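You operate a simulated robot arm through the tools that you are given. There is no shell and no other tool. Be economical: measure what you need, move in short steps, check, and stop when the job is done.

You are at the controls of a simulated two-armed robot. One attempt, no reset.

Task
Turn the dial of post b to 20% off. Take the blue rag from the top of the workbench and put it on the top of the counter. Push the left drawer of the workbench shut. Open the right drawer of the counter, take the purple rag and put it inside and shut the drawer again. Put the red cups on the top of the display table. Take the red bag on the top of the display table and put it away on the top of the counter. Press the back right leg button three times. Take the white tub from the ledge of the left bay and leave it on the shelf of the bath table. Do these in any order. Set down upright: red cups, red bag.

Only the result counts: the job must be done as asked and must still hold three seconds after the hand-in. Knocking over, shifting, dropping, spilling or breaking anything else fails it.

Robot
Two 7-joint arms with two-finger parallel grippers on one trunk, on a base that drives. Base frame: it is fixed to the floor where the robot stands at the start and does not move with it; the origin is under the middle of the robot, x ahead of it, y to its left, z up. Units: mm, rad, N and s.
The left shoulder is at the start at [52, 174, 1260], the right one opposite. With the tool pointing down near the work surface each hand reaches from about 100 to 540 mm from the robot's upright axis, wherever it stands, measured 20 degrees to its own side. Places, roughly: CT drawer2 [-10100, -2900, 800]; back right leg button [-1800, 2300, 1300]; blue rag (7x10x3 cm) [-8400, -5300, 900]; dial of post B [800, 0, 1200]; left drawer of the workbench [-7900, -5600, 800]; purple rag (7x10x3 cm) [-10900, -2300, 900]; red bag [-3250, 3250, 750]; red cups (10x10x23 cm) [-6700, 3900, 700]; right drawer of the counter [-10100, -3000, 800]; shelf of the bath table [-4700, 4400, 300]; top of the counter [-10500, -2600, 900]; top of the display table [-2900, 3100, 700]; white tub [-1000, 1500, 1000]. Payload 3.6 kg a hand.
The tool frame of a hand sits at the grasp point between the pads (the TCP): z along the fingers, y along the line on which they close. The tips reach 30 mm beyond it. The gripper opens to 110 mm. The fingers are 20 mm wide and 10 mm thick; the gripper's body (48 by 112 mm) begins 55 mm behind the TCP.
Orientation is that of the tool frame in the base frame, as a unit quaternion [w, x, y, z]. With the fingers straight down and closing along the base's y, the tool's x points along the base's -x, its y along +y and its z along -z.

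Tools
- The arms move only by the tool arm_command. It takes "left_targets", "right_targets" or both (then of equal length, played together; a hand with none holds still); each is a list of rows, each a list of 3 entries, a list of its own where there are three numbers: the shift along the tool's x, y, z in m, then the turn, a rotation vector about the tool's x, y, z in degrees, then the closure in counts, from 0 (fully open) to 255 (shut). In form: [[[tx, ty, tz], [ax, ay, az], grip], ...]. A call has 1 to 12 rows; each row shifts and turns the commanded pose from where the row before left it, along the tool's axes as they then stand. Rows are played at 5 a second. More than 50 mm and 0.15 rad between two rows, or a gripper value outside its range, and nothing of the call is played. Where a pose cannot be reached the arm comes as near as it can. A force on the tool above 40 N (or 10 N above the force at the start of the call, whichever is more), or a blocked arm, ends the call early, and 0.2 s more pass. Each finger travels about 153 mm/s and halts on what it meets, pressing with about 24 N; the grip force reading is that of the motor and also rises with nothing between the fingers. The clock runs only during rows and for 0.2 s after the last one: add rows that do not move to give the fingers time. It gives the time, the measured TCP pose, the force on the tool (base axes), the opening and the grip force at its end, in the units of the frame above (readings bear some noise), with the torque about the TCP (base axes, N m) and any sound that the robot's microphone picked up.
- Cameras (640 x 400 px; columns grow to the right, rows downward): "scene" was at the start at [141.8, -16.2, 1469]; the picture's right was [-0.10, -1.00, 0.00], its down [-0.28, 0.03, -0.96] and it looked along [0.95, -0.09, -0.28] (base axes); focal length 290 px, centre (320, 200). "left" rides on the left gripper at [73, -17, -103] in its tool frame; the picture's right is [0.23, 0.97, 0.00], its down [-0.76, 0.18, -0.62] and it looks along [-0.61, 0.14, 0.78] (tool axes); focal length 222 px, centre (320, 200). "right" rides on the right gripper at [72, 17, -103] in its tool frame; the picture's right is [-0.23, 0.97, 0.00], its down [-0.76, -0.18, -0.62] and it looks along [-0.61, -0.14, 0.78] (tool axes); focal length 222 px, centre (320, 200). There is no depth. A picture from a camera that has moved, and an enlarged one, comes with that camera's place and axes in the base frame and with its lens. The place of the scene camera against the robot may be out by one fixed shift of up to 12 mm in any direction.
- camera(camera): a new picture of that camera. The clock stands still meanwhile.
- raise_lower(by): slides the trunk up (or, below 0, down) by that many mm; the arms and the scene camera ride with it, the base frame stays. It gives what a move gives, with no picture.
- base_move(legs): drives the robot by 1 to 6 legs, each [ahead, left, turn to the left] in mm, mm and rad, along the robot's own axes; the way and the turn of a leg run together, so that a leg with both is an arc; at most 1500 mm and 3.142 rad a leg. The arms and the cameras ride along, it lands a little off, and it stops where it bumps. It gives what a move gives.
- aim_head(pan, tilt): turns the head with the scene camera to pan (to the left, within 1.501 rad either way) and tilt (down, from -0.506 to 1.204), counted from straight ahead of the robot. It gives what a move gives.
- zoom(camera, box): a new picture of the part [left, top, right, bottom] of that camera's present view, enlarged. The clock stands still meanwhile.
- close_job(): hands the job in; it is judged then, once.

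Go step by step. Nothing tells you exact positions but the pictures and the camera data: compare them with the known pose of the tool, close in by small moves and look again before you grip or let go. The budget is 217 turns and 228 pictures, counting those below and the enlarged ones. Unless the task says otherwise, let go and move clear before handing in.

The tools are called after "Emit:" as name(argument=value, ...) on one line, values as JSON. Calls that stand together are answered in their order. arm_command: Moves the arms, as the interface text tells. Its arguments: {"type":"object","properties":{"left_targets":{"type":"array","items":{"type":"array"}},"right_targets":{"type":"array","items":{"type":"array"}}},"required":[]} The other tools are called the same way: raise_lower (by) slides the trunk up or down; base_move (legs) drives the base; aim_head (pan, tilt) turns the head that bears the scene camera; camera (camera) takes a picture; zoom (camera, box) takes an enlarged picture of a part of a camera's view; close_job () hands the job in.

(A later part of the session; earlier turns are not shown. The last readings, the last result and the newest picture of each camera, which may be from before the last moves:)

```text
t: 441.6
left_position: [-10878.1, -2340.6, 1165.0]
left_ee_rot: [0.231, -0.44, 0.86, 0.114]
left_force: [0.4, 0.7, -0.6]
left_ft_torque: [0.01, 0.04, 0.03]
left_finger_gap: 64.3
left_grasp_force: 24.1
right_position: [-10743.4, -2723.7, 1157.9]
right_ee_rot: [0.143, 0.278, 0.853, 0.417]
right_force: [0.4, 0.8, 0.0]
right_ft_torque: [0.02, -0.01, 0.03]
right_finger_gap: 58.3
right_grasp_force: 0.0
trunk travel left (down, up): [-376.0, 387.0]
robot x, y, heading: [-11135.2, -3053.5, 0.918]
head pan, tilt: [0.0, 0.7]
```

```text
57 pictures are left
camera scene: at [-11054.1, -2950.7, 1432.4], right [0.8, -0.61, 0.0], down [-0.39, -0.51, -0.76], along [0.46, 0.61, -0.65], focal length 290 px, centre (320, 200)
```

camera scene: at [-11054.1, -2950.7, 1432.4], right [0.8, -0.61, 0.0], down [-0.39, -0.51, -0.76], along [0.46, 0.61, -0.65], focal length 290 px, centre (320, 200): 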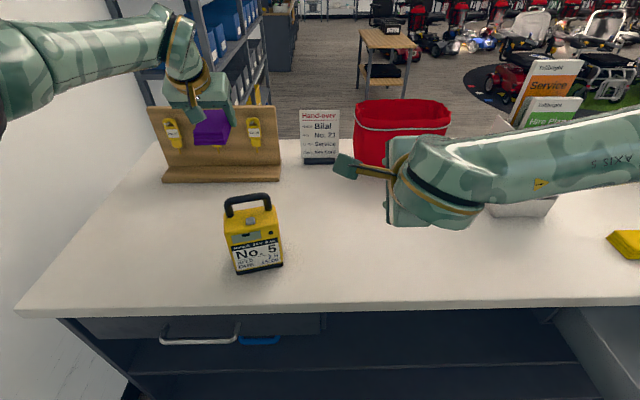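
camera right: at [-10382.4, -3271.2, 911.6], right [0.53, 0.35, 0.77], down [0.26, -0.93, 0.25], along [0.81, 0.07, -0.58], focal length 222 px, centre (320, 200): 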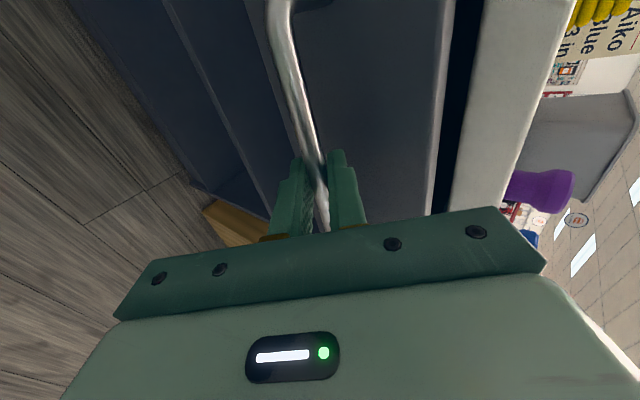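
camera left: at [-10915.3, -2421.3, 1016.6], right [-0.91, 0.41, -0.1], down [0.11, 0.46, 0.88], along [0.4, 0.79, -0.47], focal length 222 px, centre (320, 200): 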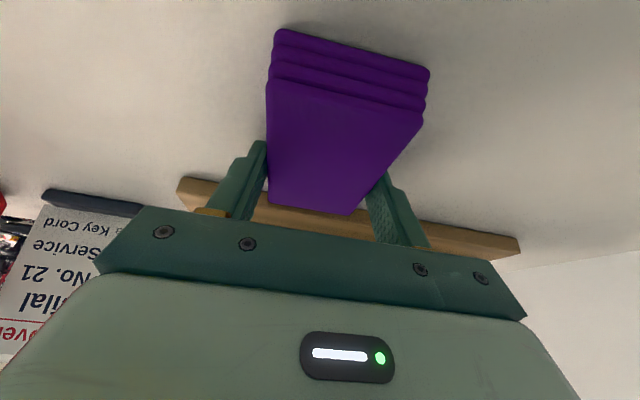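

The rag is held and clear. I back off and slide right so that the left hand comes over the open drawer.

Emit:
base_move(legs=[[-390, 0, 0.007], [0, -1028, 0]])

Emit:
camera(camera="scene")

Emit:
camera(camera="left")

```text
t: 448.9
left_position: [-10283.5, -3271.9, 1164.6]
left_ee_rot: [0.231, -0.438, 0.861, 0.113]
left_force: [0.5, 0.8, -0.8]
left_ft_torque: [-0.02, 0.0, 0.01]
left_finger_gap: 64.3
left_grasp_force: 24.1
right_position: [-10150.1, -3656.2, 1156.2]
right_ee_rot: [0.144, 0.279, 0.853, 0.417]
right_force: [0.0, 0.4, 0.8]
right_ft_torque: [-0.03, 0.01, -0.02]
right_finger_gap: 58.2
right_grasp_force: 0.0
trunk travel left (down, up): [-376.0, 387.0]
robot x, y, heading: [-10544.9, -3984.4, 0.919]
head pan, tilt: [0.0, 0.7]
```

```text
56 pictures are left
camera scene: at [-10463.4, -3882.3, 1432.5], right [0.79, -0.61, 0.0], down [-0.39, -0.51, -0.76], along [0.47, 0.61, -0.64], focal length 290 px, centre (320, 200)
```

scene: 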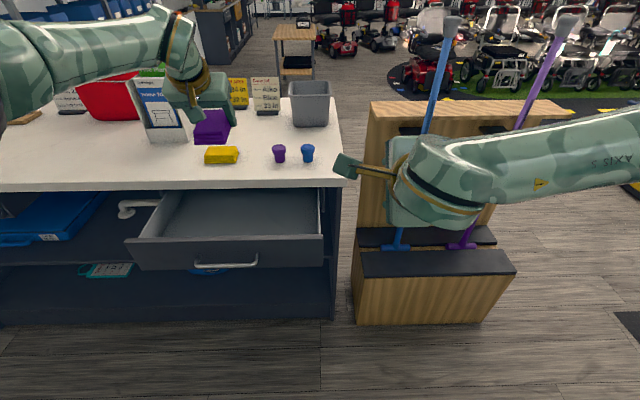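

```text
55 pictures are left
camera left: at [-10339.3, -3374.1, 1220.3], right [-0.9, 0.41, -0.12], down [0.06, 0.39, 0.92], along [0.43, 0.82, -0.38], focal length 222 px, centre (320, 200)
```

left: 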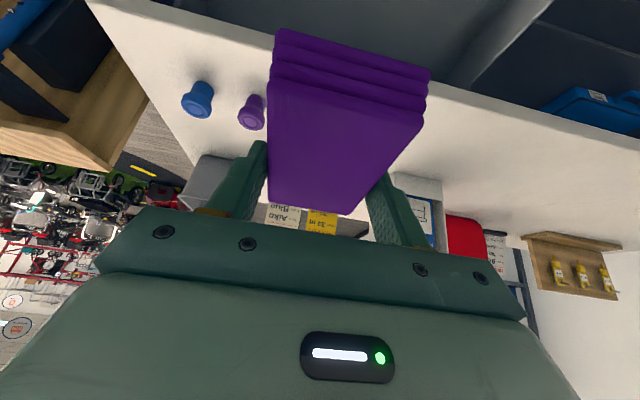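

The hand is right over the drawer. I lower with the trunk by 120 and then the arm.

Emit:
raise_lower(by=-120)

Emit:
arm_command(left_targets=[[[0.01, 0, 0.025], [0, 0, 0], 255], [[0.01, 0, 0.025], [0, 0, 0], 255], [[0, 0, 0], [0, 0, 0], 255]])

Emit:
camera(camera="scene")

Emit:
camera(camera="left")

```text
t: 450.4
left_position: [-10284.9, -3272.0, 1047.6]
left_ee_rot: [0.231, -0.438, 0.861, 0.113]
left_force: [0.3, -0.1, -0.1]
left_ft_torque: [0.0, -0.01, 0.0]
left_finger_gap: 64.2
left_grasp_force: 23.7
right_position: [-10151.9, -3656.1, 1037.1]
right_ee_rot: [0.144, 0.279, 0.852, 0.418]
right_force: [0.6, 0.7, 1.2]
right_ft_torque: [-0.01, 0.0, 0.02]
right_finger_gap: 58.1
right_grasp_force: 0.0
trunk travel left (down, up): [-256.0, 507.0]
robot x, y, heading: [-10538.9, -3982.3, 0.918]
head pan, tilt: [0.0, 0.7]
```

```text
t: 451.2
left_position: [-10279.6, -3265.6, 994.6]
left_ee_rot: [0.231, -0.438, 0.861, 0.114]
left_force: [0.5, -0.1, -0.2]
left_ft_torque: [0.0, 0.01, -0.01]
left_finger_gap: 64.0
left_grasp_force: 24.1
right_position: [-10151.8, -3657.2, 1037.0]
right_ee_rot: [0.144, 0.279, 0.853, 0.417]
right_force: [-0.2, -1.2, -0.4]
right_ft_torque: [0.01, 0.0, 0.0]
right_finger_gap: 58.3
right_grasp_force: 0.1
trunk travel left (down, up): [-256.0, 507.0]
robot x, y, heading: [-10544.0, -3984.3, 0.917]
head pan, tilt: [0.0, 0.7]
```

```text
54 pictures are left
camera scene: at [-10435.1, -3844.8, 1310.3], right [0.79, -0.61, 0.0], down [-0.39, -0.51, -0.76], along [0.47, 0.61, -0.64], focal length 290 px, centre (320, 200)
```

scene: 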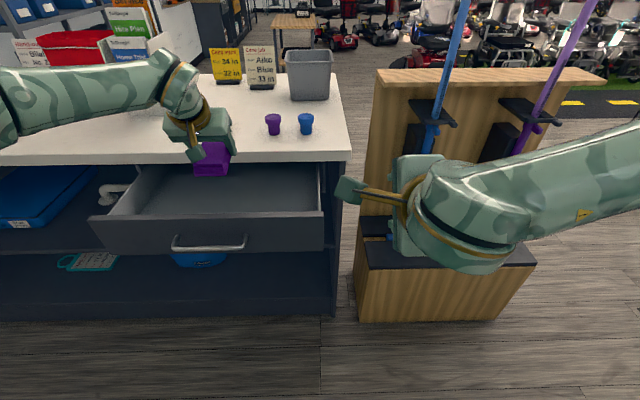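

```text
53 pictures are left
camera left: at [-10335.4, -3367.5, 1047.7], right [-0.9, 0.41, -0.12], down [0.06, 0.39, 0.92], along [0.43, 0.82, -0.38], focal length 222 px, centre (320, 200)
```

left: 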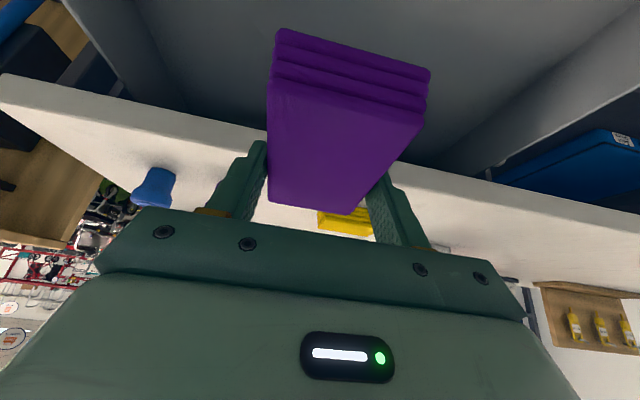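

Fits. I lower 120 mm straight down.

Emit:
arm_command(left_targets=[[[0.0125, 0, 0.022], [0, 0, 0], 255], [[0.0125, 0, 0.022], [0, 0, 0], 255], [[0.0125, 0, 0.022], [0, 0, 0], 255], [[0.0125, 0, 0.022], [0, 0, 0], 255], [[0.0125, 0, 0.022], [0, 0, 0], 255], [[0, 0, 0], [0, 0, 0], 255]])

Emit:
camera(camera="scene")

```text
t: 452.6
left_position: [-10278.7, -3267.1, 866.6]
left_ee_rot: [0.231, -0.438, 0.861, 0.113]
left_force: [-0.1, 0.6, 0.2]
left_ft_torque: [0.01, 0.0, -0.01]
left_finger_gap: 64.3
left_grasp_force: 24.5
right_position: [-10150.4, -3656.7, 1036.9]
right_ee_rot: [0.144, 0.28, 0.852, 0.418]
right_force: [-0.6, -0.5, 0.0]
right_ft_torque: [0.0, -0.02, 0.02]
right_finger_gap: 58.1
right_grasp_force: 0.0
trunk travel left (down, up): [-256.0, 507.0]
robot x, y, heading: [-10539.7, -3982.0, 0.919]
head pan, tilt: [0.0, 0.7]
```

```text
52 pictures are left
camera scene: at [-10435.1, -3844.9, 1310.3], right [0.79, -0.61, 0.0], down [-0.39, -0.51, -0.76], along [0.47, 0.61, -0.64], focal length 290 px, centre (320, 200)
```

scene: 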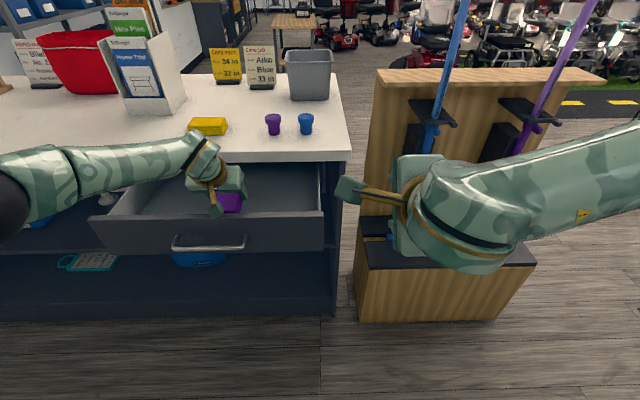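

Emit:
arm_command(left_targets=[[[0.006, 0, 0.011], [0, 0, 0], 255], [[0.006, 0, 0.011], [0, 0, 0], 255], [[0, 0, 0], [0, 0, 0], 255]])

Emit:
arm_command(left_targets=[[[0.006, 0, 0.011], [0, 0, 0], 255], [[0, 0, 0], [0, 0, 0], 255]])

Emit:
camera(camera="left")

```text
t: 453.4
left_position: [-10277.9, -3265.4, 839.9]
left_ee_rot: [0.231, -0.438, 0.861, 0.113]
left_force: [0.1, -0.3, -1.2]
left_ft_torque: [-0.01, 0.04, 0.0]
left_finger_gap: 64.3
left_grasp_force: 24.3
right_position: [-10150.6, -3655.9, 1036.4]
right_ee_rot: [0.144, 0.279, 0.853, 0.417]
right_force: [0.5, 0.2, -0.7]
right_ft_torque: [0.0, 0.01, 0.0]
right_finger_gap: 58.2
right_grasp_force: 0.1
trunk travel left (down, up): [-256.0, 507.0]
robot x, y, heading: [-10545.0, -3983.9, 0.916]
head pan, tilt: [0.0, 0.7]
```

```text
t: 454.0
left_position: [-10278.7, -3265.1, 829.4]
left_ee_rot: [0.231, -0.438, 0.861, 0.113]
left_force: [-0.6, 0.6, -0.6]
left_ft_torque: [-0.02, -0.01, 0.04]
left_finger_gap: 64.0
left_grasp_force: 23.9
right_position: [-10151.1, -3655.6, 1037.1]
right_ee_rot: [0.144, 0.279, 0.853, 0.417]
right_force: [-0.5, 0.1, 0.1]
right_ft_torque: [0.01, 0.02, 0.0]
right_finger_gap: 58.3
right_grasp_force: 0.0
trunk travel left (down, up): [-256.0, 507.0]
robot x, y, heading: [-10542.3, -3985.6, 0.913]
head pan, tilt: [0.0, 0.7]
```

```text
51 pictures are left
camera left: at [-10332.7, -3367.3, 882.9], right [-0.9, 0.41, -0.12], down [0.06, 0.39, 0.92], along [0.43, 0.82, -0.38], focal length 222 px, centre (320, 200)
```

left: 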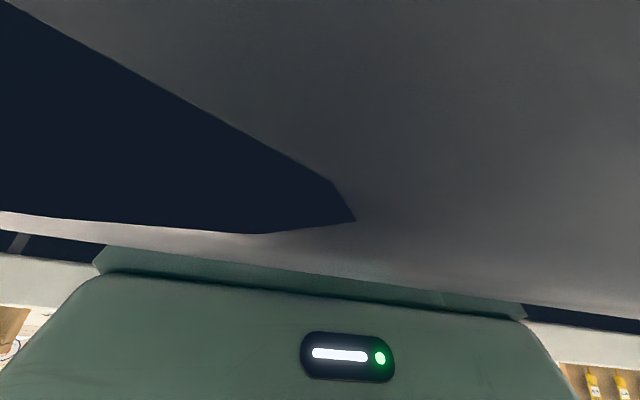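

The camera is close above the drawer front, so I stop here and release, then rise straight up.

Emit:
arm_command(left_targets=[[[0, 0, 0], [0, 0, 0], 150], [[0, 0, 0], [0, 0, 0], 60], [[0, 0, 0], [0, 0, 0], 20], [[0, 0, 0], [0, 0, 0], 20], [[-0.012, 0, -0.022], [0, 0, 0], 20], [[-0.0125, 0, -0.022], [0, 0, 0], 20], [[-0.0125, 0, -0.022], [0, 0, 0], 20], [[-0.0125, 0, -0.022], [0, 0, 0], 20], [[-0.0125, 0, -0.022], [0, 0, 0], 20], [[-0.0125, 0, -0.022], [0, 0, 0], 20], [[0, 0, 0], [0, 0, 0], 20]])

Emit:
camera(camera="left")

Emit:
camera(camera="scene")

```text
t: 456.4
left_position: [-10281.0, -3265.6, 980.1]
left_ee_rot: [0.23, -0.439, 0.861, 0.113]
left_force: [-0.1, 0.2, 0.1]
left_ft_torque: [0.01, -0.01, -0.03]
left_finger_gap: 101.4
left_grasp_force: 0.0
right_position: [-10150.7, -3656.3, 1036.3]
right_ee_rot: [0.144, 0.279, 0.852, 0.418]
right_force: [0.2, 0.2, 0.2]
right_ft_torque: [0.01, 0.0, 0.03]
right_finger_gap: 58.1
right_grasp_force: 0.1
trunk travel left (down, up): [-256.0, 507.0]
robot x, y, heading: [-10547.4, -3981.6, 0.917]
head pan, tilt: [0.0, 0.7]
```

```text
50 pictures are left
camera left: at [-10334.8, -3367.8, 1035.4], right [-0.9, 0.41, -0.12], down [0.06, 0.39, 0.92], along [0.43, 0.82, -0.38], focal length 222 px, centre (320, 200)
```

left: 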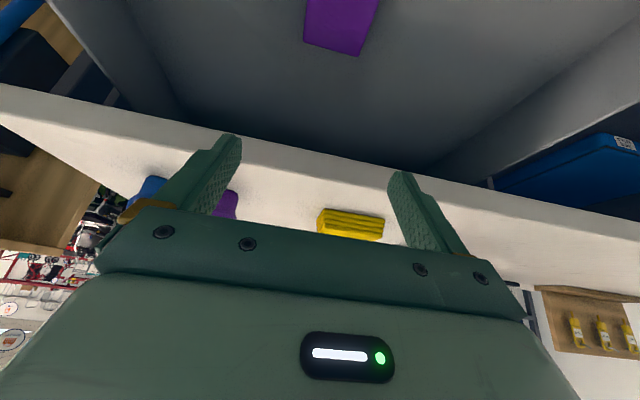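

```text
49 pictures are left
camera scene: at [-10434.8, -3844.4, 1310.1], right [0.79, -0.61, 0.0], down [-0.39, -0.51, -0.76], along [0.47, 0.61, -0.64], focal length 290 px, centre (320, 200)
```

scene: 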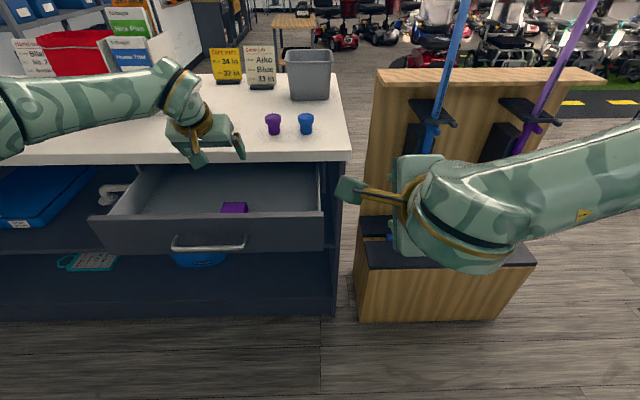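

The purple rag lies in the drawer. To shut it, I draw the left hand back, lower it in front of the handle with closed fingers, and push by driving forward.

Emit:
arm_command(left_targets=[[[0.0353, 0, -0.0188], [0, 0, 0], 60], [[0.0353, 0, -0.0188], [0, 0, 0], 150], [[0.0353, 0, -0.0188], [0, 0, 0], 255], [[0.0353, 0, -0.0188], [0, 0, 0], 255], [[0.0353, 0, -0.0188], [0, 0, 0], 255], [[0.0353, 0, -0.0188], [0, 0, 0], 255], [[0.012, 0, 0.0225], [0, 0, 0], 255], [[0.012, 0, 0.0225], [0, 0, 0], 255], [[0.012, 0, 0.0225], [0, 0, 0], 255], [[0.012, 0, 0.0225], [0, 0, 0], 255], [[0.012, 0, 0.0225], [0, 0, 0], 255], [[0, 0, 0], [0, 0, 0], 255]])

Emit:
camera(camera="scene")

```text
t: 459.0
left_position: [-10417.6, -3457.0, 845.0]
left_ee_rot: [0.232, -0.438, 0.861, 0.114]
left_force: [0.5, 0.5, 0.7]
left_ft_torque: [-0.01, 0.01, 0.03]
left_finger_gap: 0.0
left_grasp_force: 23.6
right_position: [-10152.2, -3656.6, 1038.3]
right_ee_rot: [0.144, 0.279, 0.853, 0.416]
right_force: [-0.3, 0.2, 0.7]
right_ft_torque: [-0.01, -0.06, -0.01]
right_finger_gap: 58.4
right_grasp_force: 0.0
trunk travel left (down, up): [-256.0, 507.0]
robot x, y, heading: [-10543.0, -3983.2, 0.92]
head pan, tilt: [0.0, 0.7]
```

```text
48 pictures are left
camera scene: at [-10435.2, -3844.9, 1310.3], right [0.79, -0.61, 0.0], down [-0.39, -0.51, -0.76], along [0.47, 0.61, -0.64], focal length 290 px, centre (320, 200)
```

scene: 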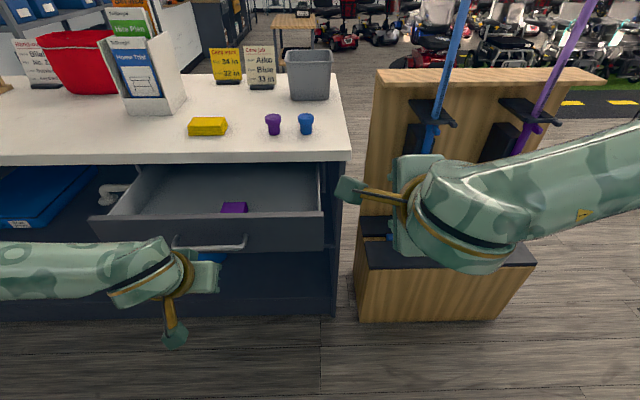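

The closed fingers are before the handle. I push forward.

Emit:
base_move(legs=[[200, 0, 0]])

Emit:
camera(camera="scene")

```text
t: 460.6
left_position: [-10297.2, -3298.3, 844.9]
left_ee_rot: [0.232, -0.437, 0.862, 0.113]
left_force: [-0.4, 0.9, -1.5]
left_ft_torque: [-0.04, 0.03, 0.0]
left_finger_gap: 0.0
left_grasp_force: 24.6
right_position: [-10029.9, -3497.5, 1037.1]
right_ee_rot: [0.145, 0.279, 0.852, 0.418]
right_force: [-0.1, 0.2, -0.3]
right_ft_torque: [0.02, -0.02, 0.04]
right_finger_gap: 58.1
right_grasp_force: 0.2
trunk travel left (down, up): [-256.0, 507.0]
robot x, y, heading: [-10426.1, -3825.0, 0.912]
head pan, tilt: [0.0, 0.7]
```

```text
47 pictures are left
camera scene: at [-10312.7, -3685.7, 1310.0], right [0.79, -0.61, 0.0], down [-0.39, -0.51, -0.76], along [0.47, 0.61, -0.65], focal length 290 px, centre (320, 200)
```

scene: 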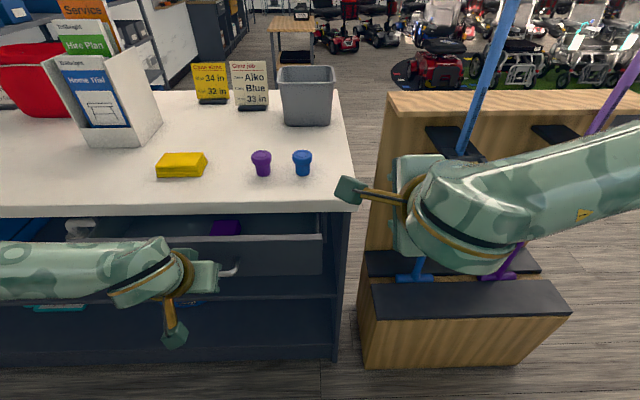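

Drawer is moving in; ~100 mm to go.

Emit:
base_move(legs=[[85, 0, 0]])

Emit:
base_move(legs=[[20, 0, 0]])

Emit:
camera(camera="scene")

```text
t: 461.7
left_position: [-10243.1, -3231.0, 845.4]
left_ee_rot: [0.231, -0.438, 0.861, 0.114]
left_force: [0.5, -0.6, 0.0]
left_ft_torque: [0.01, -0.02, -0.06]
left_finger_gap: 0.0
left_grasp_force: 23.9
right_position: [-9976.8, -3431.3, 1036.8]
right_ee_rot: [0.144, 0.28, 0.852, 0.417]
right_force: [0.8, -0.2, 0.5]
right_ft_torque: [-0.02, 0.0, -0.02]
right_finger_gap: 58.1
right_grasp_force: 0.1
trunk travel left (down, up): [-256.0, 507.0]
robot x, y, heading: [-10373.2, -3760.2, 0.914]
head pan, tilt: [0.0, 0.7]
```

```text
t: 462.6
left_position: [-10240.4, -3227.7, 838.9]
left_ee_rot: [0.219, -0.438, 0.865, 0.106]
left_force: [-0.9, -1.3, -0.9]
left_ft_torque: [-0.03, 0.03, 0.01]
left_finger_gap: 0.2
left_grasp_force: 23.7
right_position: [-9968.5, -3418.0, 1036.5]
right_ee_rot: [0.144, 0.279, 0.852, 0.419]
right_force: [0.8, -0.7, 1.1]
right_ft_torque: [0.0, 0.01, 0.03]
right_finger_gap: 58.1
right_grasp_force: 0.0
trunk travel left (down, up): [-256.0, 507.0]
robot x, y, heading: [-10358.3, -3746.8, 0.916]
head pan, tilt: [0.0, 0.7]
stopped in leg 1: the force on the tool passed its limit at 52 N (the readings are from after the stop); the commanded pose is now the measured one
```

```text
46 pictures are left
camera scene: at [-10252.3, -3606.9, 1310.3], right [0.79, -0.61, 0.0], down [-0.39, -0.51, -0.76], along [0.47, 0.61, -0.64], focal length 290 px, centre (320, 200)
```

scene: 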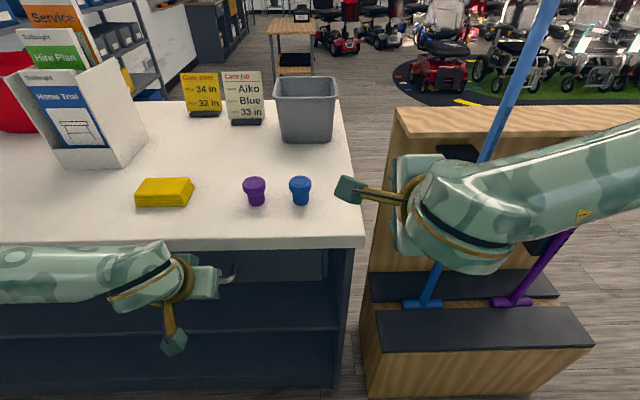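

The drawer is against its stop (52 N). I back away and check.

Emit:
base_move(legs=[[-260, 0, 0]])

Emit:
arm_command(left_targets=[[[-0.015, 0, -0.03], [0, 0, 0], 255], [[-0.015, 0, -0.03], [0, 0, 0], 255], [[-0.015, 0, -0.03], [0, 0, 0], 255], [[-0.015, 0, -0.03], [0, 0, 0], 255], [[-0.015, 0, -0.03], [0, 0, 0], 200], [[-0.015, 0, -0.03], [0, 0, 0], 100], [[0, 0, 0], [0, 0, 0], 0]])

Emit:
camera(camera="scene")

```text
t: 464.4
left_position: [-10396.3, -3430.2, 840.6]
left_ee_rot: [0.22, -0.438, 0.865, 0.107]
left_force: [0.2, 0.0, 0.0]
left_ft_torque: [-0.01, -0.04, 0.03]
left_finger_gap: 0.1
left_grasp_force: 23.9
right_position: [-10125.5, -3621.8, 1038.1]
right_ee_rot: [0.145, 0.28, 0.852, 0.418]
right_force: [-0.3, 0.1, -0.4]
right_ft_torque: [-0.04, -0.05, 0.0]
right_finger_gap: 58.1
right_grasp_force: 0.1
trunk travel left (down, up): [-256.0, 507.0]
robot x, y, heading: [-10515.3, -3945.7, 0.914]
head pan, tilt: [0.0, 0.7]
```

```text
t: 466.0
left_position: [-10400.9, -3432.3, 1041.3]
left_ee_rot: [0.219, -0.438, 0.865, 0.107]
left_force: [0.0, 0.6, -0.3]
left_ft_torque: [0.01, -0.01, -0.03]
left_finger_gap: 109.9
left_grasp_force: 0.1
right_position: [-10124.0, -3621.5, 1036.4]
right_ee_rot: [0.144, 0.281, 0.852, 0.418]
right_force: [-0.4, 0.0, -0.8]
right_ft_torque: [-0.02, -0.01, 0.01]
right_finger_gap: 57.9
right_grasp_force: 0.0
trunk travel left (down, up): [-256.0, 507.0]
robot x, y, heading: [-10515.9, -3950.9, 0.912]
head pan, tilt: [0.0, 0.7]
```

```text
45 pictures are left
camera scene: at [-10408.0, -3809.7, 1310.2], right [0.79, -0.61, 0.0], down [-0.39, -0.51, -0.76], along [0.47, 0.61, -0.64], focal length 290 px, centre (320, 200)
```

scene: 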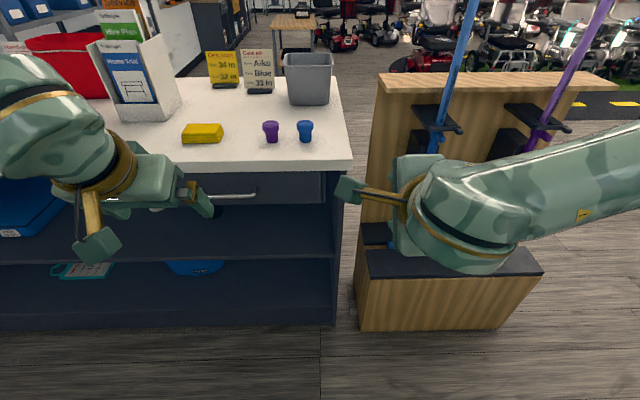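

Drawer shut. Next, the workbench: I leave by the same passage (around the panel), then turn to face the bench.

Emit:
base_move(legs=[[140, 0, 0], [0, -990, 0], [230, 0, 0], [350, -350, 0], [750, -300, 0], [0, 0, -3.128]])

Emit:
aim_head(pan=0.25, tilt=0.4)

Emit:
camera(camera="scene")

```text
t: 474.5
left_position: [-9243.4, -3702.0, 1035.7]
left_ee_rot: [0.201, -0.458, 0.86, 0.104]
left_force: [-1.9, -0.5, -1.6]
left_ft_torque: [0.05, -0.17, -0.03]
left_finger_gap: 109.9
left_grasp_force: 0.1
right_position: [-8958.8, -3884.0, 1035.9]
right_ee_rot: [0.142, 0.274, 0.854, 0.419]
right_force: [0.7, -0.8, -0.5]
right_ft_torque: [-0.02, 0.02, 0.0]
right_finger_gap: 58.5
right_grasp_force: 0.1
trunk travel left (down, up): [-256.0, 507.0]
robot x, y, heading: [-9343.7, -4219.3, 0.925]
head pan, tilt: [0.0, 0.7]
stopped in leg 4: the force on the tool passed its limit at 82 N (the readings are from after the stop); the commanded pose is now the measured one
```

```text
t: 475.3
left_position: [-9239.3, -3705.0, 1037.1]
left_ee_rot: [0.201, -0.456, 0.861, 0.105]
left_force: [-0.7, -7.7, -2.8]
left_ft_torque: [-0.28, -0.11, 0.27]
left_finger_gap: 108.1
left_grasp_force: 0.0
right_position: [-8957.0, -3887.6, 1038.1]
right_ee_rot: [0.141, 0.274, 0.854, 0.419]
right_force: [0.8, 0.0, -0.4]
right_ft_torque: [0.06, 0.01, -0.03]
right_finger_gap: 58.3
right_grasp_force: 0.1
trunk travel left (down, up): [-256.0, 507.0]
robot x, y, heading: [-9345.6, -4219.9, 0.928]
head pan, tilt: [0.25, 0.4]
```

```text
44 pictures are left
camera scene: at [-9253.9, -4062.8, 1337.2], right [0.92, -0.38, 0.0], down [-0.15, -0.36, -0.92], along [0.35, 0.85, -0.39], focal length 290 px, centre (320, 200)
```

scene: 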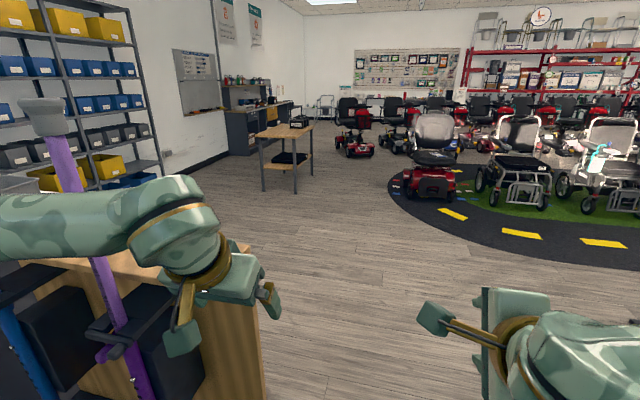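

The left hand brushed the panel's edge. I back off at once and check that nothing shifted.

Emit:
base_move(legs=[[-130, -30, 0]])

Emit:
camera(camera="scene")

```text
t: 476.6
left_position: [-9294.5, -3827.5, 1037.0]
left_ee_rot: [0.204, -0.454, 0.861, 0.105]
left_force: [0.2, 0.2, 1.1]
left_ft_torque: [0.01, 0.02, 0.01]
left_finger_gap: 110.3
left_grasp_force: 0.1
right_position: [-9012.0, -4010.3, 1037.1]
right_ee_rot: [0.141, 0.275, 0.853, 0.42]
right_force: [-0.4, -0.1, 0.3]
right_ft_torque: [0.01, -0.03, 0.01]
right_finger_gap: 58.2
right_grasp_force: 0.1
trunk travel left (down, up): [-256.0, 507.0]
robot x, y, heading: [-9396.5, -4342.8, 0.93]
head pan, tilt: [0.25, 0.4]
```

```text
43 pictures are left
camera scene: at [-9308.3, -4185.2, 1337.4], right [0.92, -0.38, 0.0], down [-0.15, -0.36, -0.92], along [0.35, 0.85, -0.39], focal length 290 px, centre (320, 200)
```

scene: 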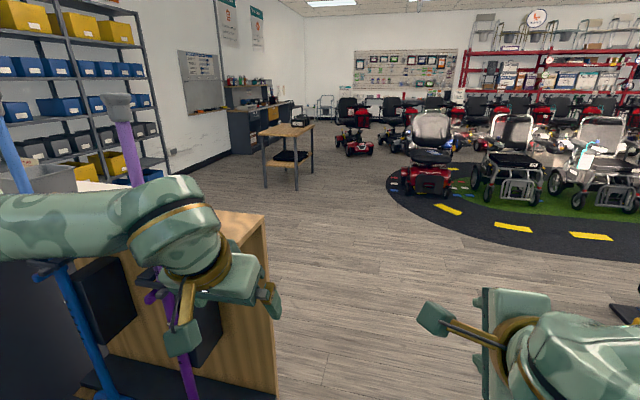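

Everything still stands. I pull the left hand in to the right and up, then pass the panel with more room.

Emit:
arm_command(left_targets=[[[0, -0.035, 0], [0, 0, 0], 0], [[0, -0.035, 0], [0, 0, 0], 0], [[0, -0.035, 0], [0, 0, 0], 0], [[0.03, -0.01, -0.02], [0, 0, 0], 0], [[0.03, 0, -0.02], [0, 0, 0], 0], [[0.03, 0, -0.02], [0, 0, 0], 0], [[0, 0, 0], [0, 0, 0], 0]])

Emit:
base_move(legs=[[250, -110, 0]])

Emit:
camera(camera="scene")

```text
t: 478.2
left_position: [-9259.6, -3980.0, 1050.2]
left_ee_rot: [0.202, -0.455, 0.861, 0.104]
left_force: [1.1, 0.1, -0.7]
left_ft_torque: [-0.04, 0.01, 0.02]
left_finger_gap: 110.0
left_grasp_force: 0.0
right_position: [-9010.0, -4008.6, 1036.3]
right_ee_rot: [0.142, 0.274, 0.854, 0.419]
right_force: [0.2, -0.8, 0.4]
right_ft_torque: [-0.01, -0.01, -0.02]
right_finger_gap: 58.5
right_grasp_force: 0.1
trunk travel left (down, up): [-256.0, 507.0]
robot x, y, heading: [-9399.4, -4340.9, 0.929]
head pan, tilt: [0.25, 0.4]
```

```text
t: 480.1
left_position: [-9022.8, -3842.7, 1049.6]
left_ee_rot: [0.203, -0.454, 0.862, 0.103]
left_force: [0.2, 0.4, -0.3]
left_ft_torque: [0.02, -0.01, 0.01]
left_finger_gap: 110.0
left_grasp_force: 0.0
right_position: [-8771.9, -3871.4, 1037.4]
right_ee_rot: [0.14, 0.275, 0.854, 0.419]
right_force: [0.4, -0.2, 0.3]
right_ft_torque: [-0.03, 0.03, -0.01]
right_finger_gap: 58.0
right_grasp_force: 0.0
trunk travel left (down, up): [-256.0, 507.0]
robot x, y, heading: [-9163.5, -4205.2, 0.927]
head pan, tilt: [0.25, 0.4]
```

```text
42 pictures are left
camera scene: at [-9070.0, -4045.4, 1336.9], right [0.92, -0.38, 0.0], down [-0.15, -0.36, -0.92], along [0.35, 0.85, -0.39], focal length 290 px, centre (320, 200)
```

scene: 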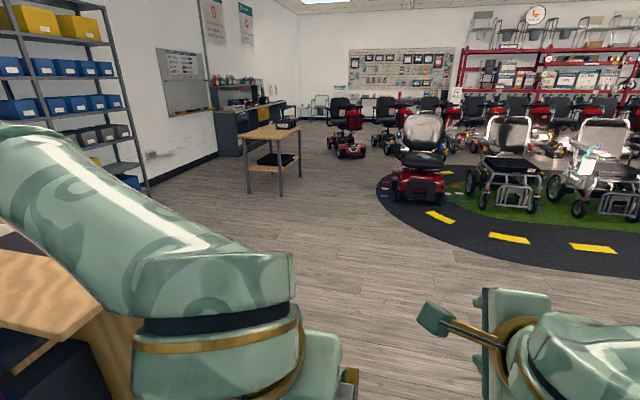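

Clear now. I move on out diagonally and turn around in the open.

Emit:
base_move(legs=[[250, -250, 0], [500, -250, 0], [0, 0, -3.14]])

Emit:
aim_head(pan=0.0, tilt=0.45)

Emit:
camera(camera="scene")

```text
t: 492.5
left_position: [-8443.5, -4257.6, 1050.0]
left_ee_rot: [0.106, 0.856, 0.465, -0.202]
left_force: [-1.0, -0.7, 0.4]
left_ft_torque: [0.03, -0.01, -0.03]
left_finger_gap: 110.0
left_grasp_force: 0.1
right_position: [-8692.3, -4234.7, 1037.5]
right_ee_rot: [0.42, 0.857, -0.265, -0.137]
right_force: [-0.4, -0.1, 0.0]
right_ft_torque: [0.03, 0.02, 0.0]
right_finger_gap: 58.1
right_grasp_force: 0.0
trunk travel left (down, up): [-256.0, 507.0]
robot x, y, heading: [-8316.5, -3895.4, -2.191]
head pan, tilt: [0.25, 0.4]
```

```text
t: 493.3
left_position: [-8443.9, -4257.3, 1050.2]
left_ee_rot: [0.107, 0.855, 0.465, -0.201]
left_force: [-0.1, 0.0, 1.2]
left_ft_torque: [-0.03, 0.01, -0.03]
left_finger_gap: 110.1
left_grasp_force: 0.1
right_position: [-8693.4, -4235.5, 1037.0]
right_ee_rot: [0.42, 0.857, -0.265, -0.137]
right_force: [0.0, 0.2, 0.8]
right_ft_torque: [0.02, 0.0, 0.01]
right_finger_gap: 58.3
right_grasp_force: 0.0
trunk travel left (down, up): [-256.0, 507.0]
robot x, y, heading: [-8312.3, -3892.5, -2.183]
head pan, tilt: [0.0, 0.45]
```

```text
41 pictures are left
camera scene: at [-8425.5, -4056.3, 1332.5], right [-0.82, 0.58, 0.0], down [0.25, 0.36, -0.9], along [-0.52, -0.73, -0.44], focal length 290 px, centre (320, 200)
```

scene: 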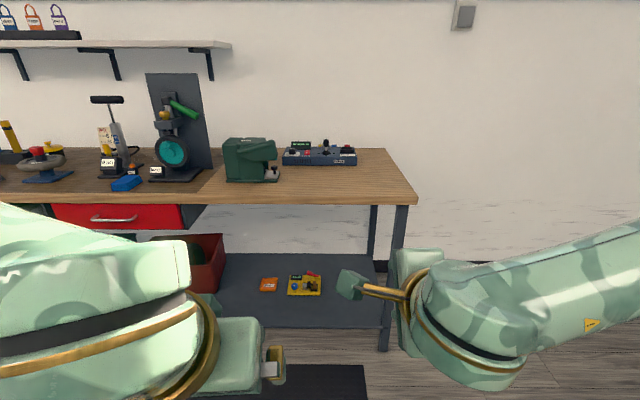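

The blue rag lies near the bench's front edge at ≈(−8414, −5283). I'll use the left hand; first I retract the right hand, then slide left and approach.

Emit:
arm_command(right_targets=[[[0, -0.022, -0.03], [0, 0, 0], 120], [[0, -0.022, -0.03], [0, 0, 0], 120], [[0, -0.022, -0.03], [0, 0, 0], 120], [[0, -0.022, -0.03], [0, 0, 0], 120], [[0, 0, 0], [0, 0, 0], 120]])

Emit:
raise_lower(by=100)

Emit:
base_move(legs=[[0, 0, -0.03], [0, 650, 0], [330, 0, 0]])

Emit:
camera(camera="scene")

Emit:
camera(camera="left")

```text
t: 494.5
left_position: [-8443.6, -4257.4, 1049.7]
left_ee_rot: [0.106, 0.855, 0.466, -0.201]
left_force: [-0.3, 0.3, -0.2]
left_ft_torque: [-0.01, -0.03, 0.0]
left_finger_gap: 110.1
left_grasp_force: 0.0
right_position: [-8599.9, -4185.2, 1046.9]
right_ee_rot: [0.42, 0.857, -0.265, -0.137]
right_force: [0.6, 0.2, 0.7]
right_ft_torque: [0.0, -0.02, -0.01]
right_finger_gap: 58.3
right_grasp_force: 0.1
right hand out of reach, approached as far as the arm can: row 2, 3, 4
trunk travel left (down, up): [-256.0, 507.0]
robot x, y, heading: [-8311.3, -3892.1, -2.187]
head pan, tilt: [0.0, 0.45]
```

```text
t: 495.8
left_position: [-8442.8, -4258.6, 1149.0]
left_ee_rot: [0.106, 0.855, 0.465, -0.202]
left_force: [0.3, 0.0, -1.1]
left_ft_torque: [0.01, 0.0, -0.02]
left_finger_gap: 110.0
left_grasp_force: 0.1
right_position: [-8600.1, -4184.3, 1146.5]
right_ee_rot: [0.419, 0.858, -0.264, -0.136]
right_force: [-0.2, -0.3, -0.9]
right_ft_torque: [0.04, -0.01, 0.01]
right_finger_gap: 57.7
right_grasp_force: 0.0
trunk travel left (down, up): [-356.0, 407.0]
robot x, y, heading: [-8311.1, -3896.0, -2.188]
head pan, tilt: [0.0, 0.45]
```

```text
t: 499.2
left_position: [-8035.5, -4577.2, 1149.6]
left_ee_rot: [0.11, 0.848, 0.478, -0.199]
left_force: [-0.6, -0.5, 0.5]
left_ft_torque: [0.0, -0.03, 0.04]
left_finger_gap: 110.1
left_grasp_force: 0.0
right_position: [-8194.3, -4508.2, 1146.6]
right_ee_rot: [0.422, 0.861, -0.253, -0.13]
right_force: [-0.3, -0.5, 0.0]
right_ft_torque: [-0.02, 0.0, 0.01]
right_finger_gap: 58.1
right_grasp_force: 0.1
trunk travel left (down, up): [-356.0, 407.0]
robot x, y, heading: [-7911.8, -4207.8, -2.162]
head pan, tilt: [0.0, 0.45]
stopped in leg 2: the robot was blocked; the commanded pose is now the measured one
```

```text
40 pictures are left
camera scene: at [-8000.7, -4341.0, 1434.2], right [-0.83, 0.56, 0.0], down [0.24, 0.36, -0.9], along [-0.5, -0.75, -0.44], focal length 290 px, centre (320, 200)
```

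scene: 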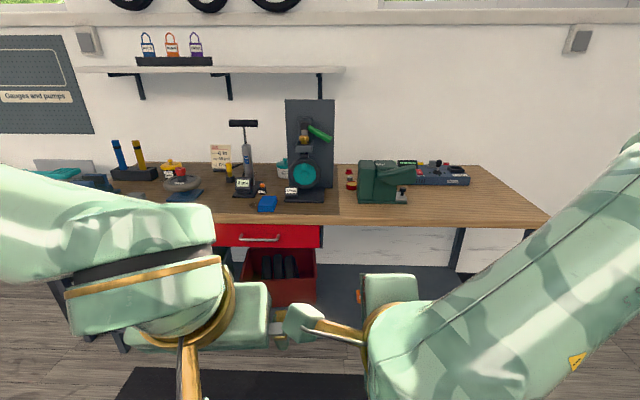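

```text
39 pictures are left
camera left: at [-7992.3, -4473.7, 1210.5], right [0.94, -0.33, -0.1], down [-0.06, -0.44, 0.9], along [-0.34, -0.83, -0.43], focal length 222 px, centre (320, 200)
```

left: 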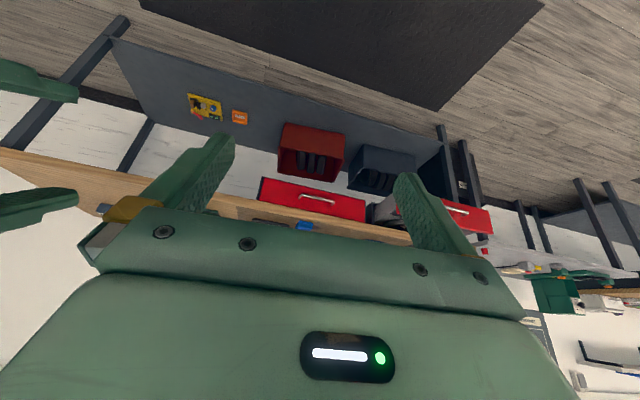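

The base was blocked on its left side. I look left to see by what.

Emit:
aim_head(pan=1.2, tilt=0.7)

Emit:
camera(camera="scene")

```text
t: 500.6
left_position: [-8033.0, -4575.3, 1151.5]
left_ee_rot: [0.109, 0.849, 0.477, -0.199]
left_force: [-0.2, -0.3, 0.0]
left_ft_torque: [-0.02, 0.01, 0.03]
left_finger_gap: 109.8
left_grasp_force: 0.1
right_position: [-8191.8, -4507.4, 1145.9]
right_ee_rot: [0.423, 0.86, -0.253, -0.131]
right_force: [0.5, 1.0, 0.1]
right_ft_torque: [0.05, -0.01, -0.01]
right_finger_gap: 58.2
right_grasp_force: 0.0
trunk travel left (down, up): [-356.0, 407.0]
robot x, y, heading: [-7909.7, -4206.6, -2.161]
head pan, tilt: [1.201, 0.7]
```

```text
38 pictures are left
camera scene: at [-7898.8, -4333.2, 1412.4], right [-0.82, -0.57, 0.0], down [-0.37, 0.53, -0.76], along [0.44, -0.63, -0.64], focal length 290 px, centre (320, 200)
```

scene: 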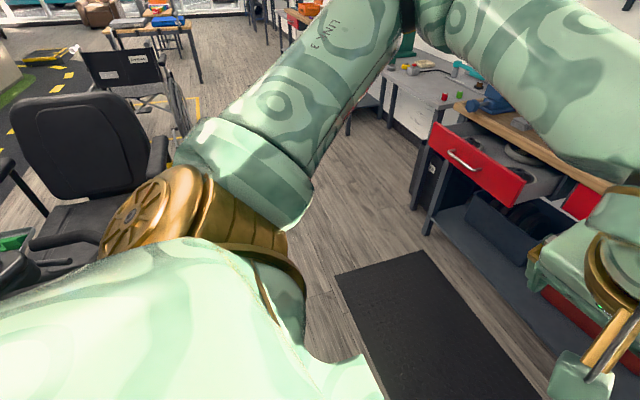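

A powered chair stands to my left rear. I ease off it, go forward first, then left.

Emit:
base_move(legs=[[0, -40, 0], [500, 0, -0.05]])

Emit:
aim_head(pan=0.3, tilt=0.6)

Emit:
camera(camera="scene")

Emit:
camera(camera="left")

```text
t: 504.0
left_position: [-8380.2, -4948.4, 1150.2]
left_ee_rot: [0.102, 0.864, 0.448, -0.203]
left_force: [0.5, -0.2, 0.3]
left_ft_torque: [-0.01, 0.04, 0.0]
left_finger_gap: 110.2
left_grasp_force: 0.0
right_position: [-8535.6, -4868.9, 1148.1]
right_ee_rot: [0.418, 0.852, -0.28, -0.145]
right_force: [0.3, 0.4, 0.0]
right_ft_torque: [-0.07, 0.02, -0.01]
right_finger_gap: 58.4
right_grasp_force: 0.1
trunk travel left (down, up): [-356.0, 407.0]
robot x, y, heading: [-8237.1, -4588.4, -2.227]
head pan, tilt: [1.201, 0.7]
```

```text
t: 505.2
left_position: [-8383.0, -4946.4, 1150.2]
left_ee_rot: [0.103, 0.864, 0.449, -0.203]
left_force: [-0.3, -0.5, 0.1]
left_ft_torque: [-0.02, 0.03, -0.02]
left_finger_gap: 110.2
left_grasp_force: 0.0
right_position: [-8534.1, -4868.3, 1146.8]
right_ee_rot: [0.418, 0.852, -0.28, -0.145]
right_force: [0.9, -0.9, -0.3]
right_ft_torque: [0.0, 0.0, 0.02]
right_finger_gap: 58.2
right_grasp_force: 0.1
trunk travel left (down, up): [-356.0, 407.0]
robot x, y, heading: [-8234.5, -4588.7, -2.226]
head pan, tilt: [0.3, 0.6]
```

```text
37 pictures are left
camera scene: at [-8304.9, -4723.9, 1421.0], right [-0.94, 0.35, 0.0], down [0.2, 0.53, -0.82], along [-0.29, -0.77, -0.57], focal length 290 px, centre (320, 200)
```

scene: 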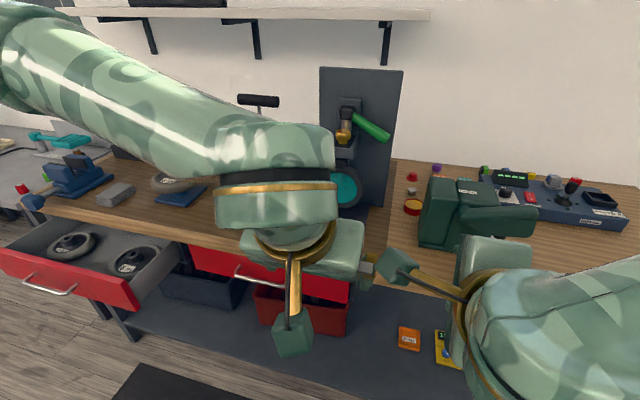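

```text
36 pictures are left
camera left: at [-8331.6, -4846.8, 1210.9], right [0.91, -0.39, -0.11], down [-0.08, -0.44, 0.9], along [-0.4, -0.81, -0.43], focal length 222 px, centre (320, 200)
```

left: 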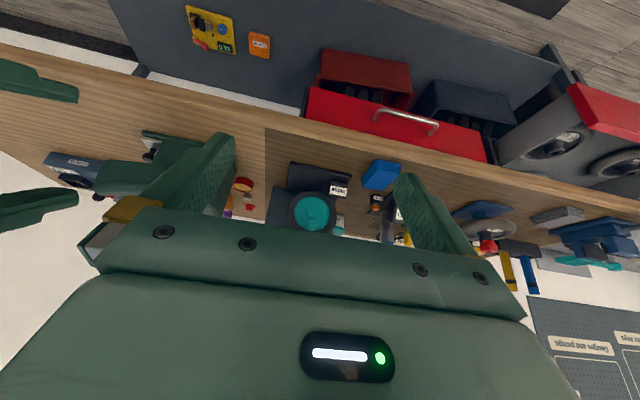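

The bright-blue rag is at ≈(−8406, −5298): 293 ahead, 194 left of the hand. I slide left, forward 100, and extend the hand.

Emit:
base_move(legs=[[0, 194, 0], [100, 0, 0]])

Emit:
arm_command(left_targets=[[[-0.035, 0, 0.016], [0, 0, 0], 0], [[-0.035, 0, 0.016], [0, 0, 0], 0], [[-0.035, 0, 0.016], [0, 0, 0], 0], [[-0.035, 0, 0.016], [0, 0, 0], 0], [[0, 0, 0], [0, 0, 0], 0]])

Emit:
camera(camera="left")

```text
t: 507.5
left_position: [-8292.5, -5142.9, 1150.4]
left_ee_rot: [0.102, 0.865, 0.447, -0.203]
left_force: [-0.6, 0.0, 0.4]
left_ft_torque: [-0.02, 0.02, 0.01]
left_finger_gap: 109.8
left_grasp_force: 0.1
right_position: [-8446.3, -5064.1, 1147.1]
right_ee_rot: [0.418, 0.852, -0.281, -0.144]
right_force: [-0.9, -0.6, -0.4]
right_ft_torque: [0.02, -0.01, 0.01]
right_finger_gap: 58.1
right_grasp_force: 0.1
trunk travel left (down, up): [-356.0, 407.0]
robot x, y, heading: [-8145.1, -4786.0, -2.23]
head pan, tilt: [0.3, 0.6]
```

```text
t: 508.7
left_position: [-8381.1, -5269.8, 1153.6]
left_ee_rot: [0.103, 0.865, 0.448, -0.204]
left_force: [0.4, -0.8, 0.4]
left_ft_torque: [0.01, 0.0, 0.01]
left_finger_gap: 110.1
left_grasp_force: 0.1
right_position: [-8444.1, -5062.3, 1147.7]
right_ee_rot: [0.419, 0.851, -0.281, -0.145]
right_force: [0.3, 0.0, -0.1]
right_ft_torque: [0.0, 0.01, 0.0]
right_finger_gap: 58.4
right_grasp_force: 0.1
trunk travel left (down, up): [-356.0, 407.0]
robot x, y, heading: [-8150.0, -4783.8, -2.232]
head pan, tilt: [0.3, 0.6]
```

```text
35 pictures are left
camera left: at [-8331.1, -5169.9, 1215.9], right [0.91, -0.4, -0.11], down [-0.09, -0.44, 0.9], along [-0.4, -0.81, -0.43], focal length 222 px, centre (320, 200)
```

left: 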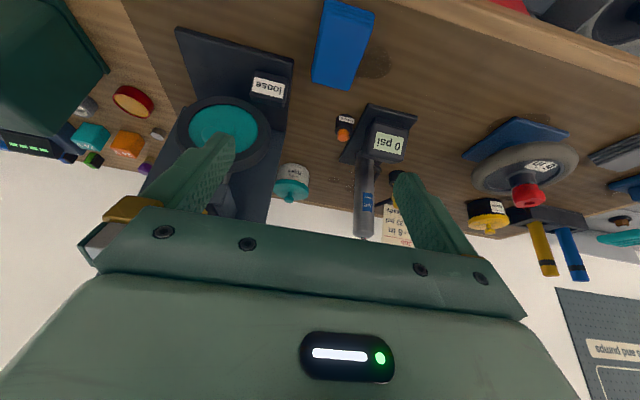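

Rag centre is 51 ahead, 17 left. I lower 190 mm onto it with those corrections.

Emit:
arm_command(left_targets=[[[0.0085, 0.0034, 0.038], [0, 0, 0], 0], [[0.0085, 0.0034, 0.038], [0, 0, 0], 0], [[0.0085, 0.0034, 0.038], [0, 0, 0], 0], [[0.0085, 0.0034, 0.038], [0, 0, 0], 0], [[0.0085, 0.0034, 0.038], [0, 0, 0], 0], [[0, 0, 0], [0, 0, 0], 0]])

Emit:
camera(camera="left")

```text
t: 510.1
left_position: [-8395.4, -5316.0, 964.0]
left_ee_rot: [0.103, 0.865, 0.447, -0.203]
left_force: [-0.2, 0.6, 0.0]
left_ft_torque: [-0.01, 0.03, 0.02]
left_finger_gap: 110.0
left_grasp_force: 0.1
right_position: [-8445.4, -5063.1, 1146.9]
right_ee_rot: [0.419, 0.851, -0.281, -0.146]
right_force: [0.3, 1.4, -0.6]
right_ft_torque: [0.02, 0.03, -0.01]
right_finger_gap: 58.2
right_grasp_force: 0.0
trunk travel left (down, up): [-356.0, 407.0]
robot x, y, heading: [-8142.9, -4785.2, -2.234]
head pan, tilt: [0.3, 0.6]
```

```text
34 pictures are left
camera left: at [-8345.3, -5215.6, 1024.3], right [0.91, -0.4, -0.11], down [-0.09, -0.44, 0.9], along [-0.4, -0.81, -0.43], focal length 222 px, centre (320, 200)
```

left: 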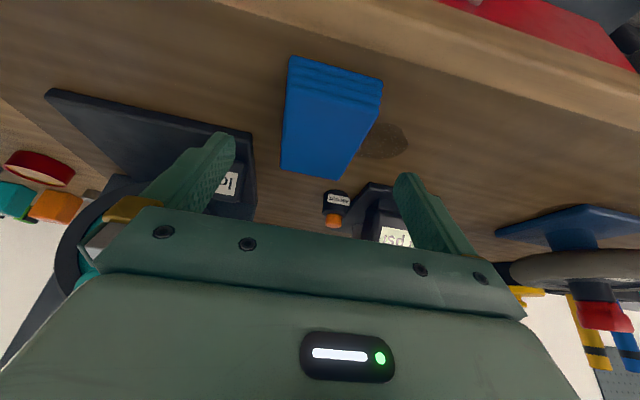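

Nearly aligned; the press's base plate is close on the right, so I narrow the opening to ~92 mm, shift 5 left and 12 back, and descend until contact.

Emit:
arm_command(left_targets=[[[0.0108, 0.005, -0.0053], [0, 0, 0], 42], [[0.006, 0, 0.0125], [0, 0, 0], 42], [[0.006, 0, 0.0125], [0, 0, 0], 42], [[0, 0, 0], [0, 0, 0], 42]])

Emit:
camera(camera="left")

```text
t: 511.1
left_position: [-8383.5, -5309.2, 937.2]
left_ee_rot: [0.103, 0.865, 0.448, -0.203]
left_force: [-0.5, -0.1, 0.6]
left_ft_torque: [0.04, -0.03, 0.0]
left_finger_gap: 91.8
left_grasp_force: 0.2
right_position: [-8445.2, -5062.6, 1147.0]
right_ee_rot: [0.418, 0.851, -0.282, -0.146]
right_force: [0.4, 0.4, -0.8]
right_ft_torque: [-0.02, 0.0, -0.01]
right_finger_gap: 58.0
right_grasp_force: 0.1
trunk travel left (down, up): [-356.0, 407.0]
robot x, y, heading: [-8142.2, -4782.7, -2.232]
head pan, tilt: [0.3, 0.6]
```

```text
33 pictures are left
camera left: at [-8334.4, -5208.6, 998.4], right [0.91, -0.4, -0.11], down [-0.09, -0.44, 0.9], along [-0.4, -0.81, -0.43], focal length 222 px, centre (320, 200)
```

left: 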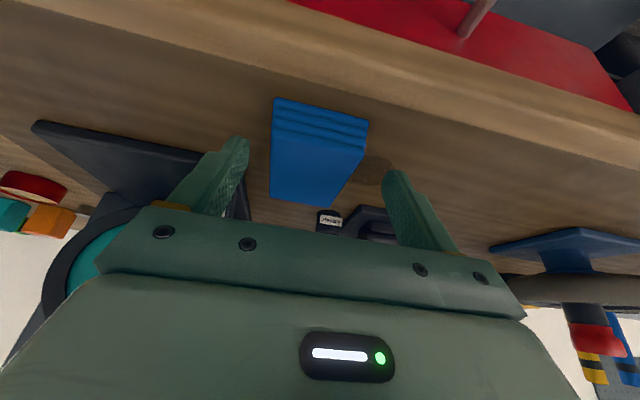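

Emit:
arm_command(left_targets=[[[0.005, -0.003, 0.011], [0, 0, 0], 42], [[0.003, 0, 0.007], [0, 0, 0], 42], [[0, 0, 0], [0, 0, 0], 42]])

```text
t: 511.9
left_position: [-8387.8, -5307.2, 917.9]
left_ee_rot: [0.103, 0.864, 0.448, -0.204]
left_force: [-0.3, 0.3, 0.4]
left_ft_torque: [-0.01, 0.03, 0.01]
left_finger_gap: 91.9
left_grasp_force: 0.1
right_position: [-8446.4, -5063.1, 1147.6]
right_ee_rot: [0.418, 0.851, -0.281, -0.145]
right_force: [0.2, 0.0, 0.2]
right_ft_torque: [0.04, -0.05, -0.02]
right_finger_gap: 58.2
right_grasp_force: 0.1
trunk travel left (down, up): [-356.0, 407.0]
robot x, y, heading: [-8147.6, -4785.4, -2.232]
head pan, tilt: [0.3, 0.6]
```

Emit:
camera(camera="left")

```text
32 pictures are left
camera left: at [-8337.6, -5206.9, 978.7], right [0.91, -0.4, -0.11], down [-0.09, -0.44, 0.9], along [-0.4, -0.81, -0.43], focal length 222 px, centre (320, 200)
```

left: 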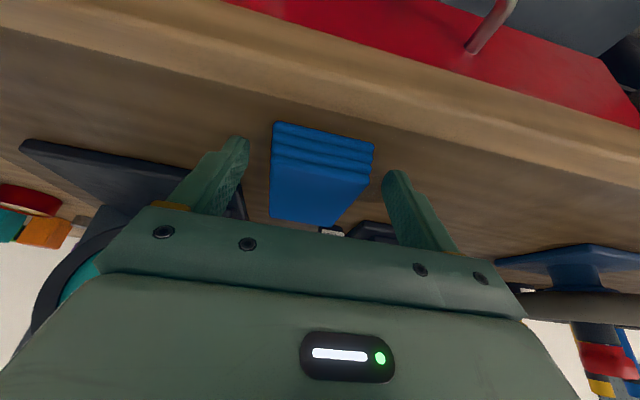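

Flanking it. A touch lower, then close and lift.

Emit:
arm_command(left_targets=[[[0.0035, 0, 0.007], [0, 0, 0], 42], [[0, 0, 0], [0, 0, 0], 70], [[0, 0, 0], [0, 0, 0], 100], [[0, 0, 0], [0, 0, 0], 160], [[0, 0, 0], [0, 0, 0], 255], [[0, 0, 0], [0, 0, 0], 255], [[-0.011, 0, -0.0225], [0, 0, 0], 255], [[-0.011, 0, -0.0225], [0, 0, 0], 255], [[-0.011, 0, -0.0225], [0, 0, 0], 255], [[-0.011, 0, -0.0225], [0, 0, 0], 255], [[0, 0, 0], [0, 0, 0], 255]])

Emit:
camera(camera="left")

```text
t: 514.3
left_position: [-8387.2, -5306.1, 1011.7]
left_ee_rot: [0.102, 0.865, 0.448, -0.203]
left_force: [0.8, -0.4, -1.0]
left_ft_torque: [0.04, -0.01, 0.02]
left_finger_gap: 64.6
left_grasp_force: 23.8
right_position: [-8445.3, -5063.4, 1146.7]
right_ee_rot: [0.418, 0.852, -0.281, -0.145]
right_force: [0.2, 0.7, -0.4]
right_ft_torque: [0.02, 0.0, 0.0]
right_finger_gap: 58.0
right_grasp_force: 0.0
trunk travel left (down, up): [-356.0, 407.0]
robot x, y, heading: [-8149.6, -4785.4, -2.233]
head pan, tilt: [0.3, 0.6]
```

```text
31 pictures are left
camera left: at [-8337.4, -5206.7, 1072.0], right [0.91, -0.4, -0.11], down [-0.09, -0.44, 0.9], along [-0.4, -0.81, -0.43], focal length 222 px, centre (320, 200)
```

left: 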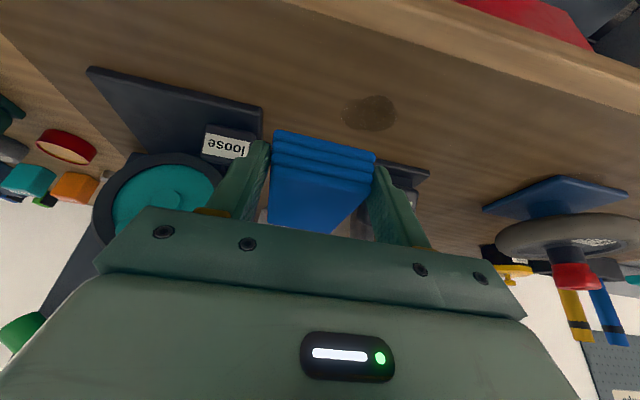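

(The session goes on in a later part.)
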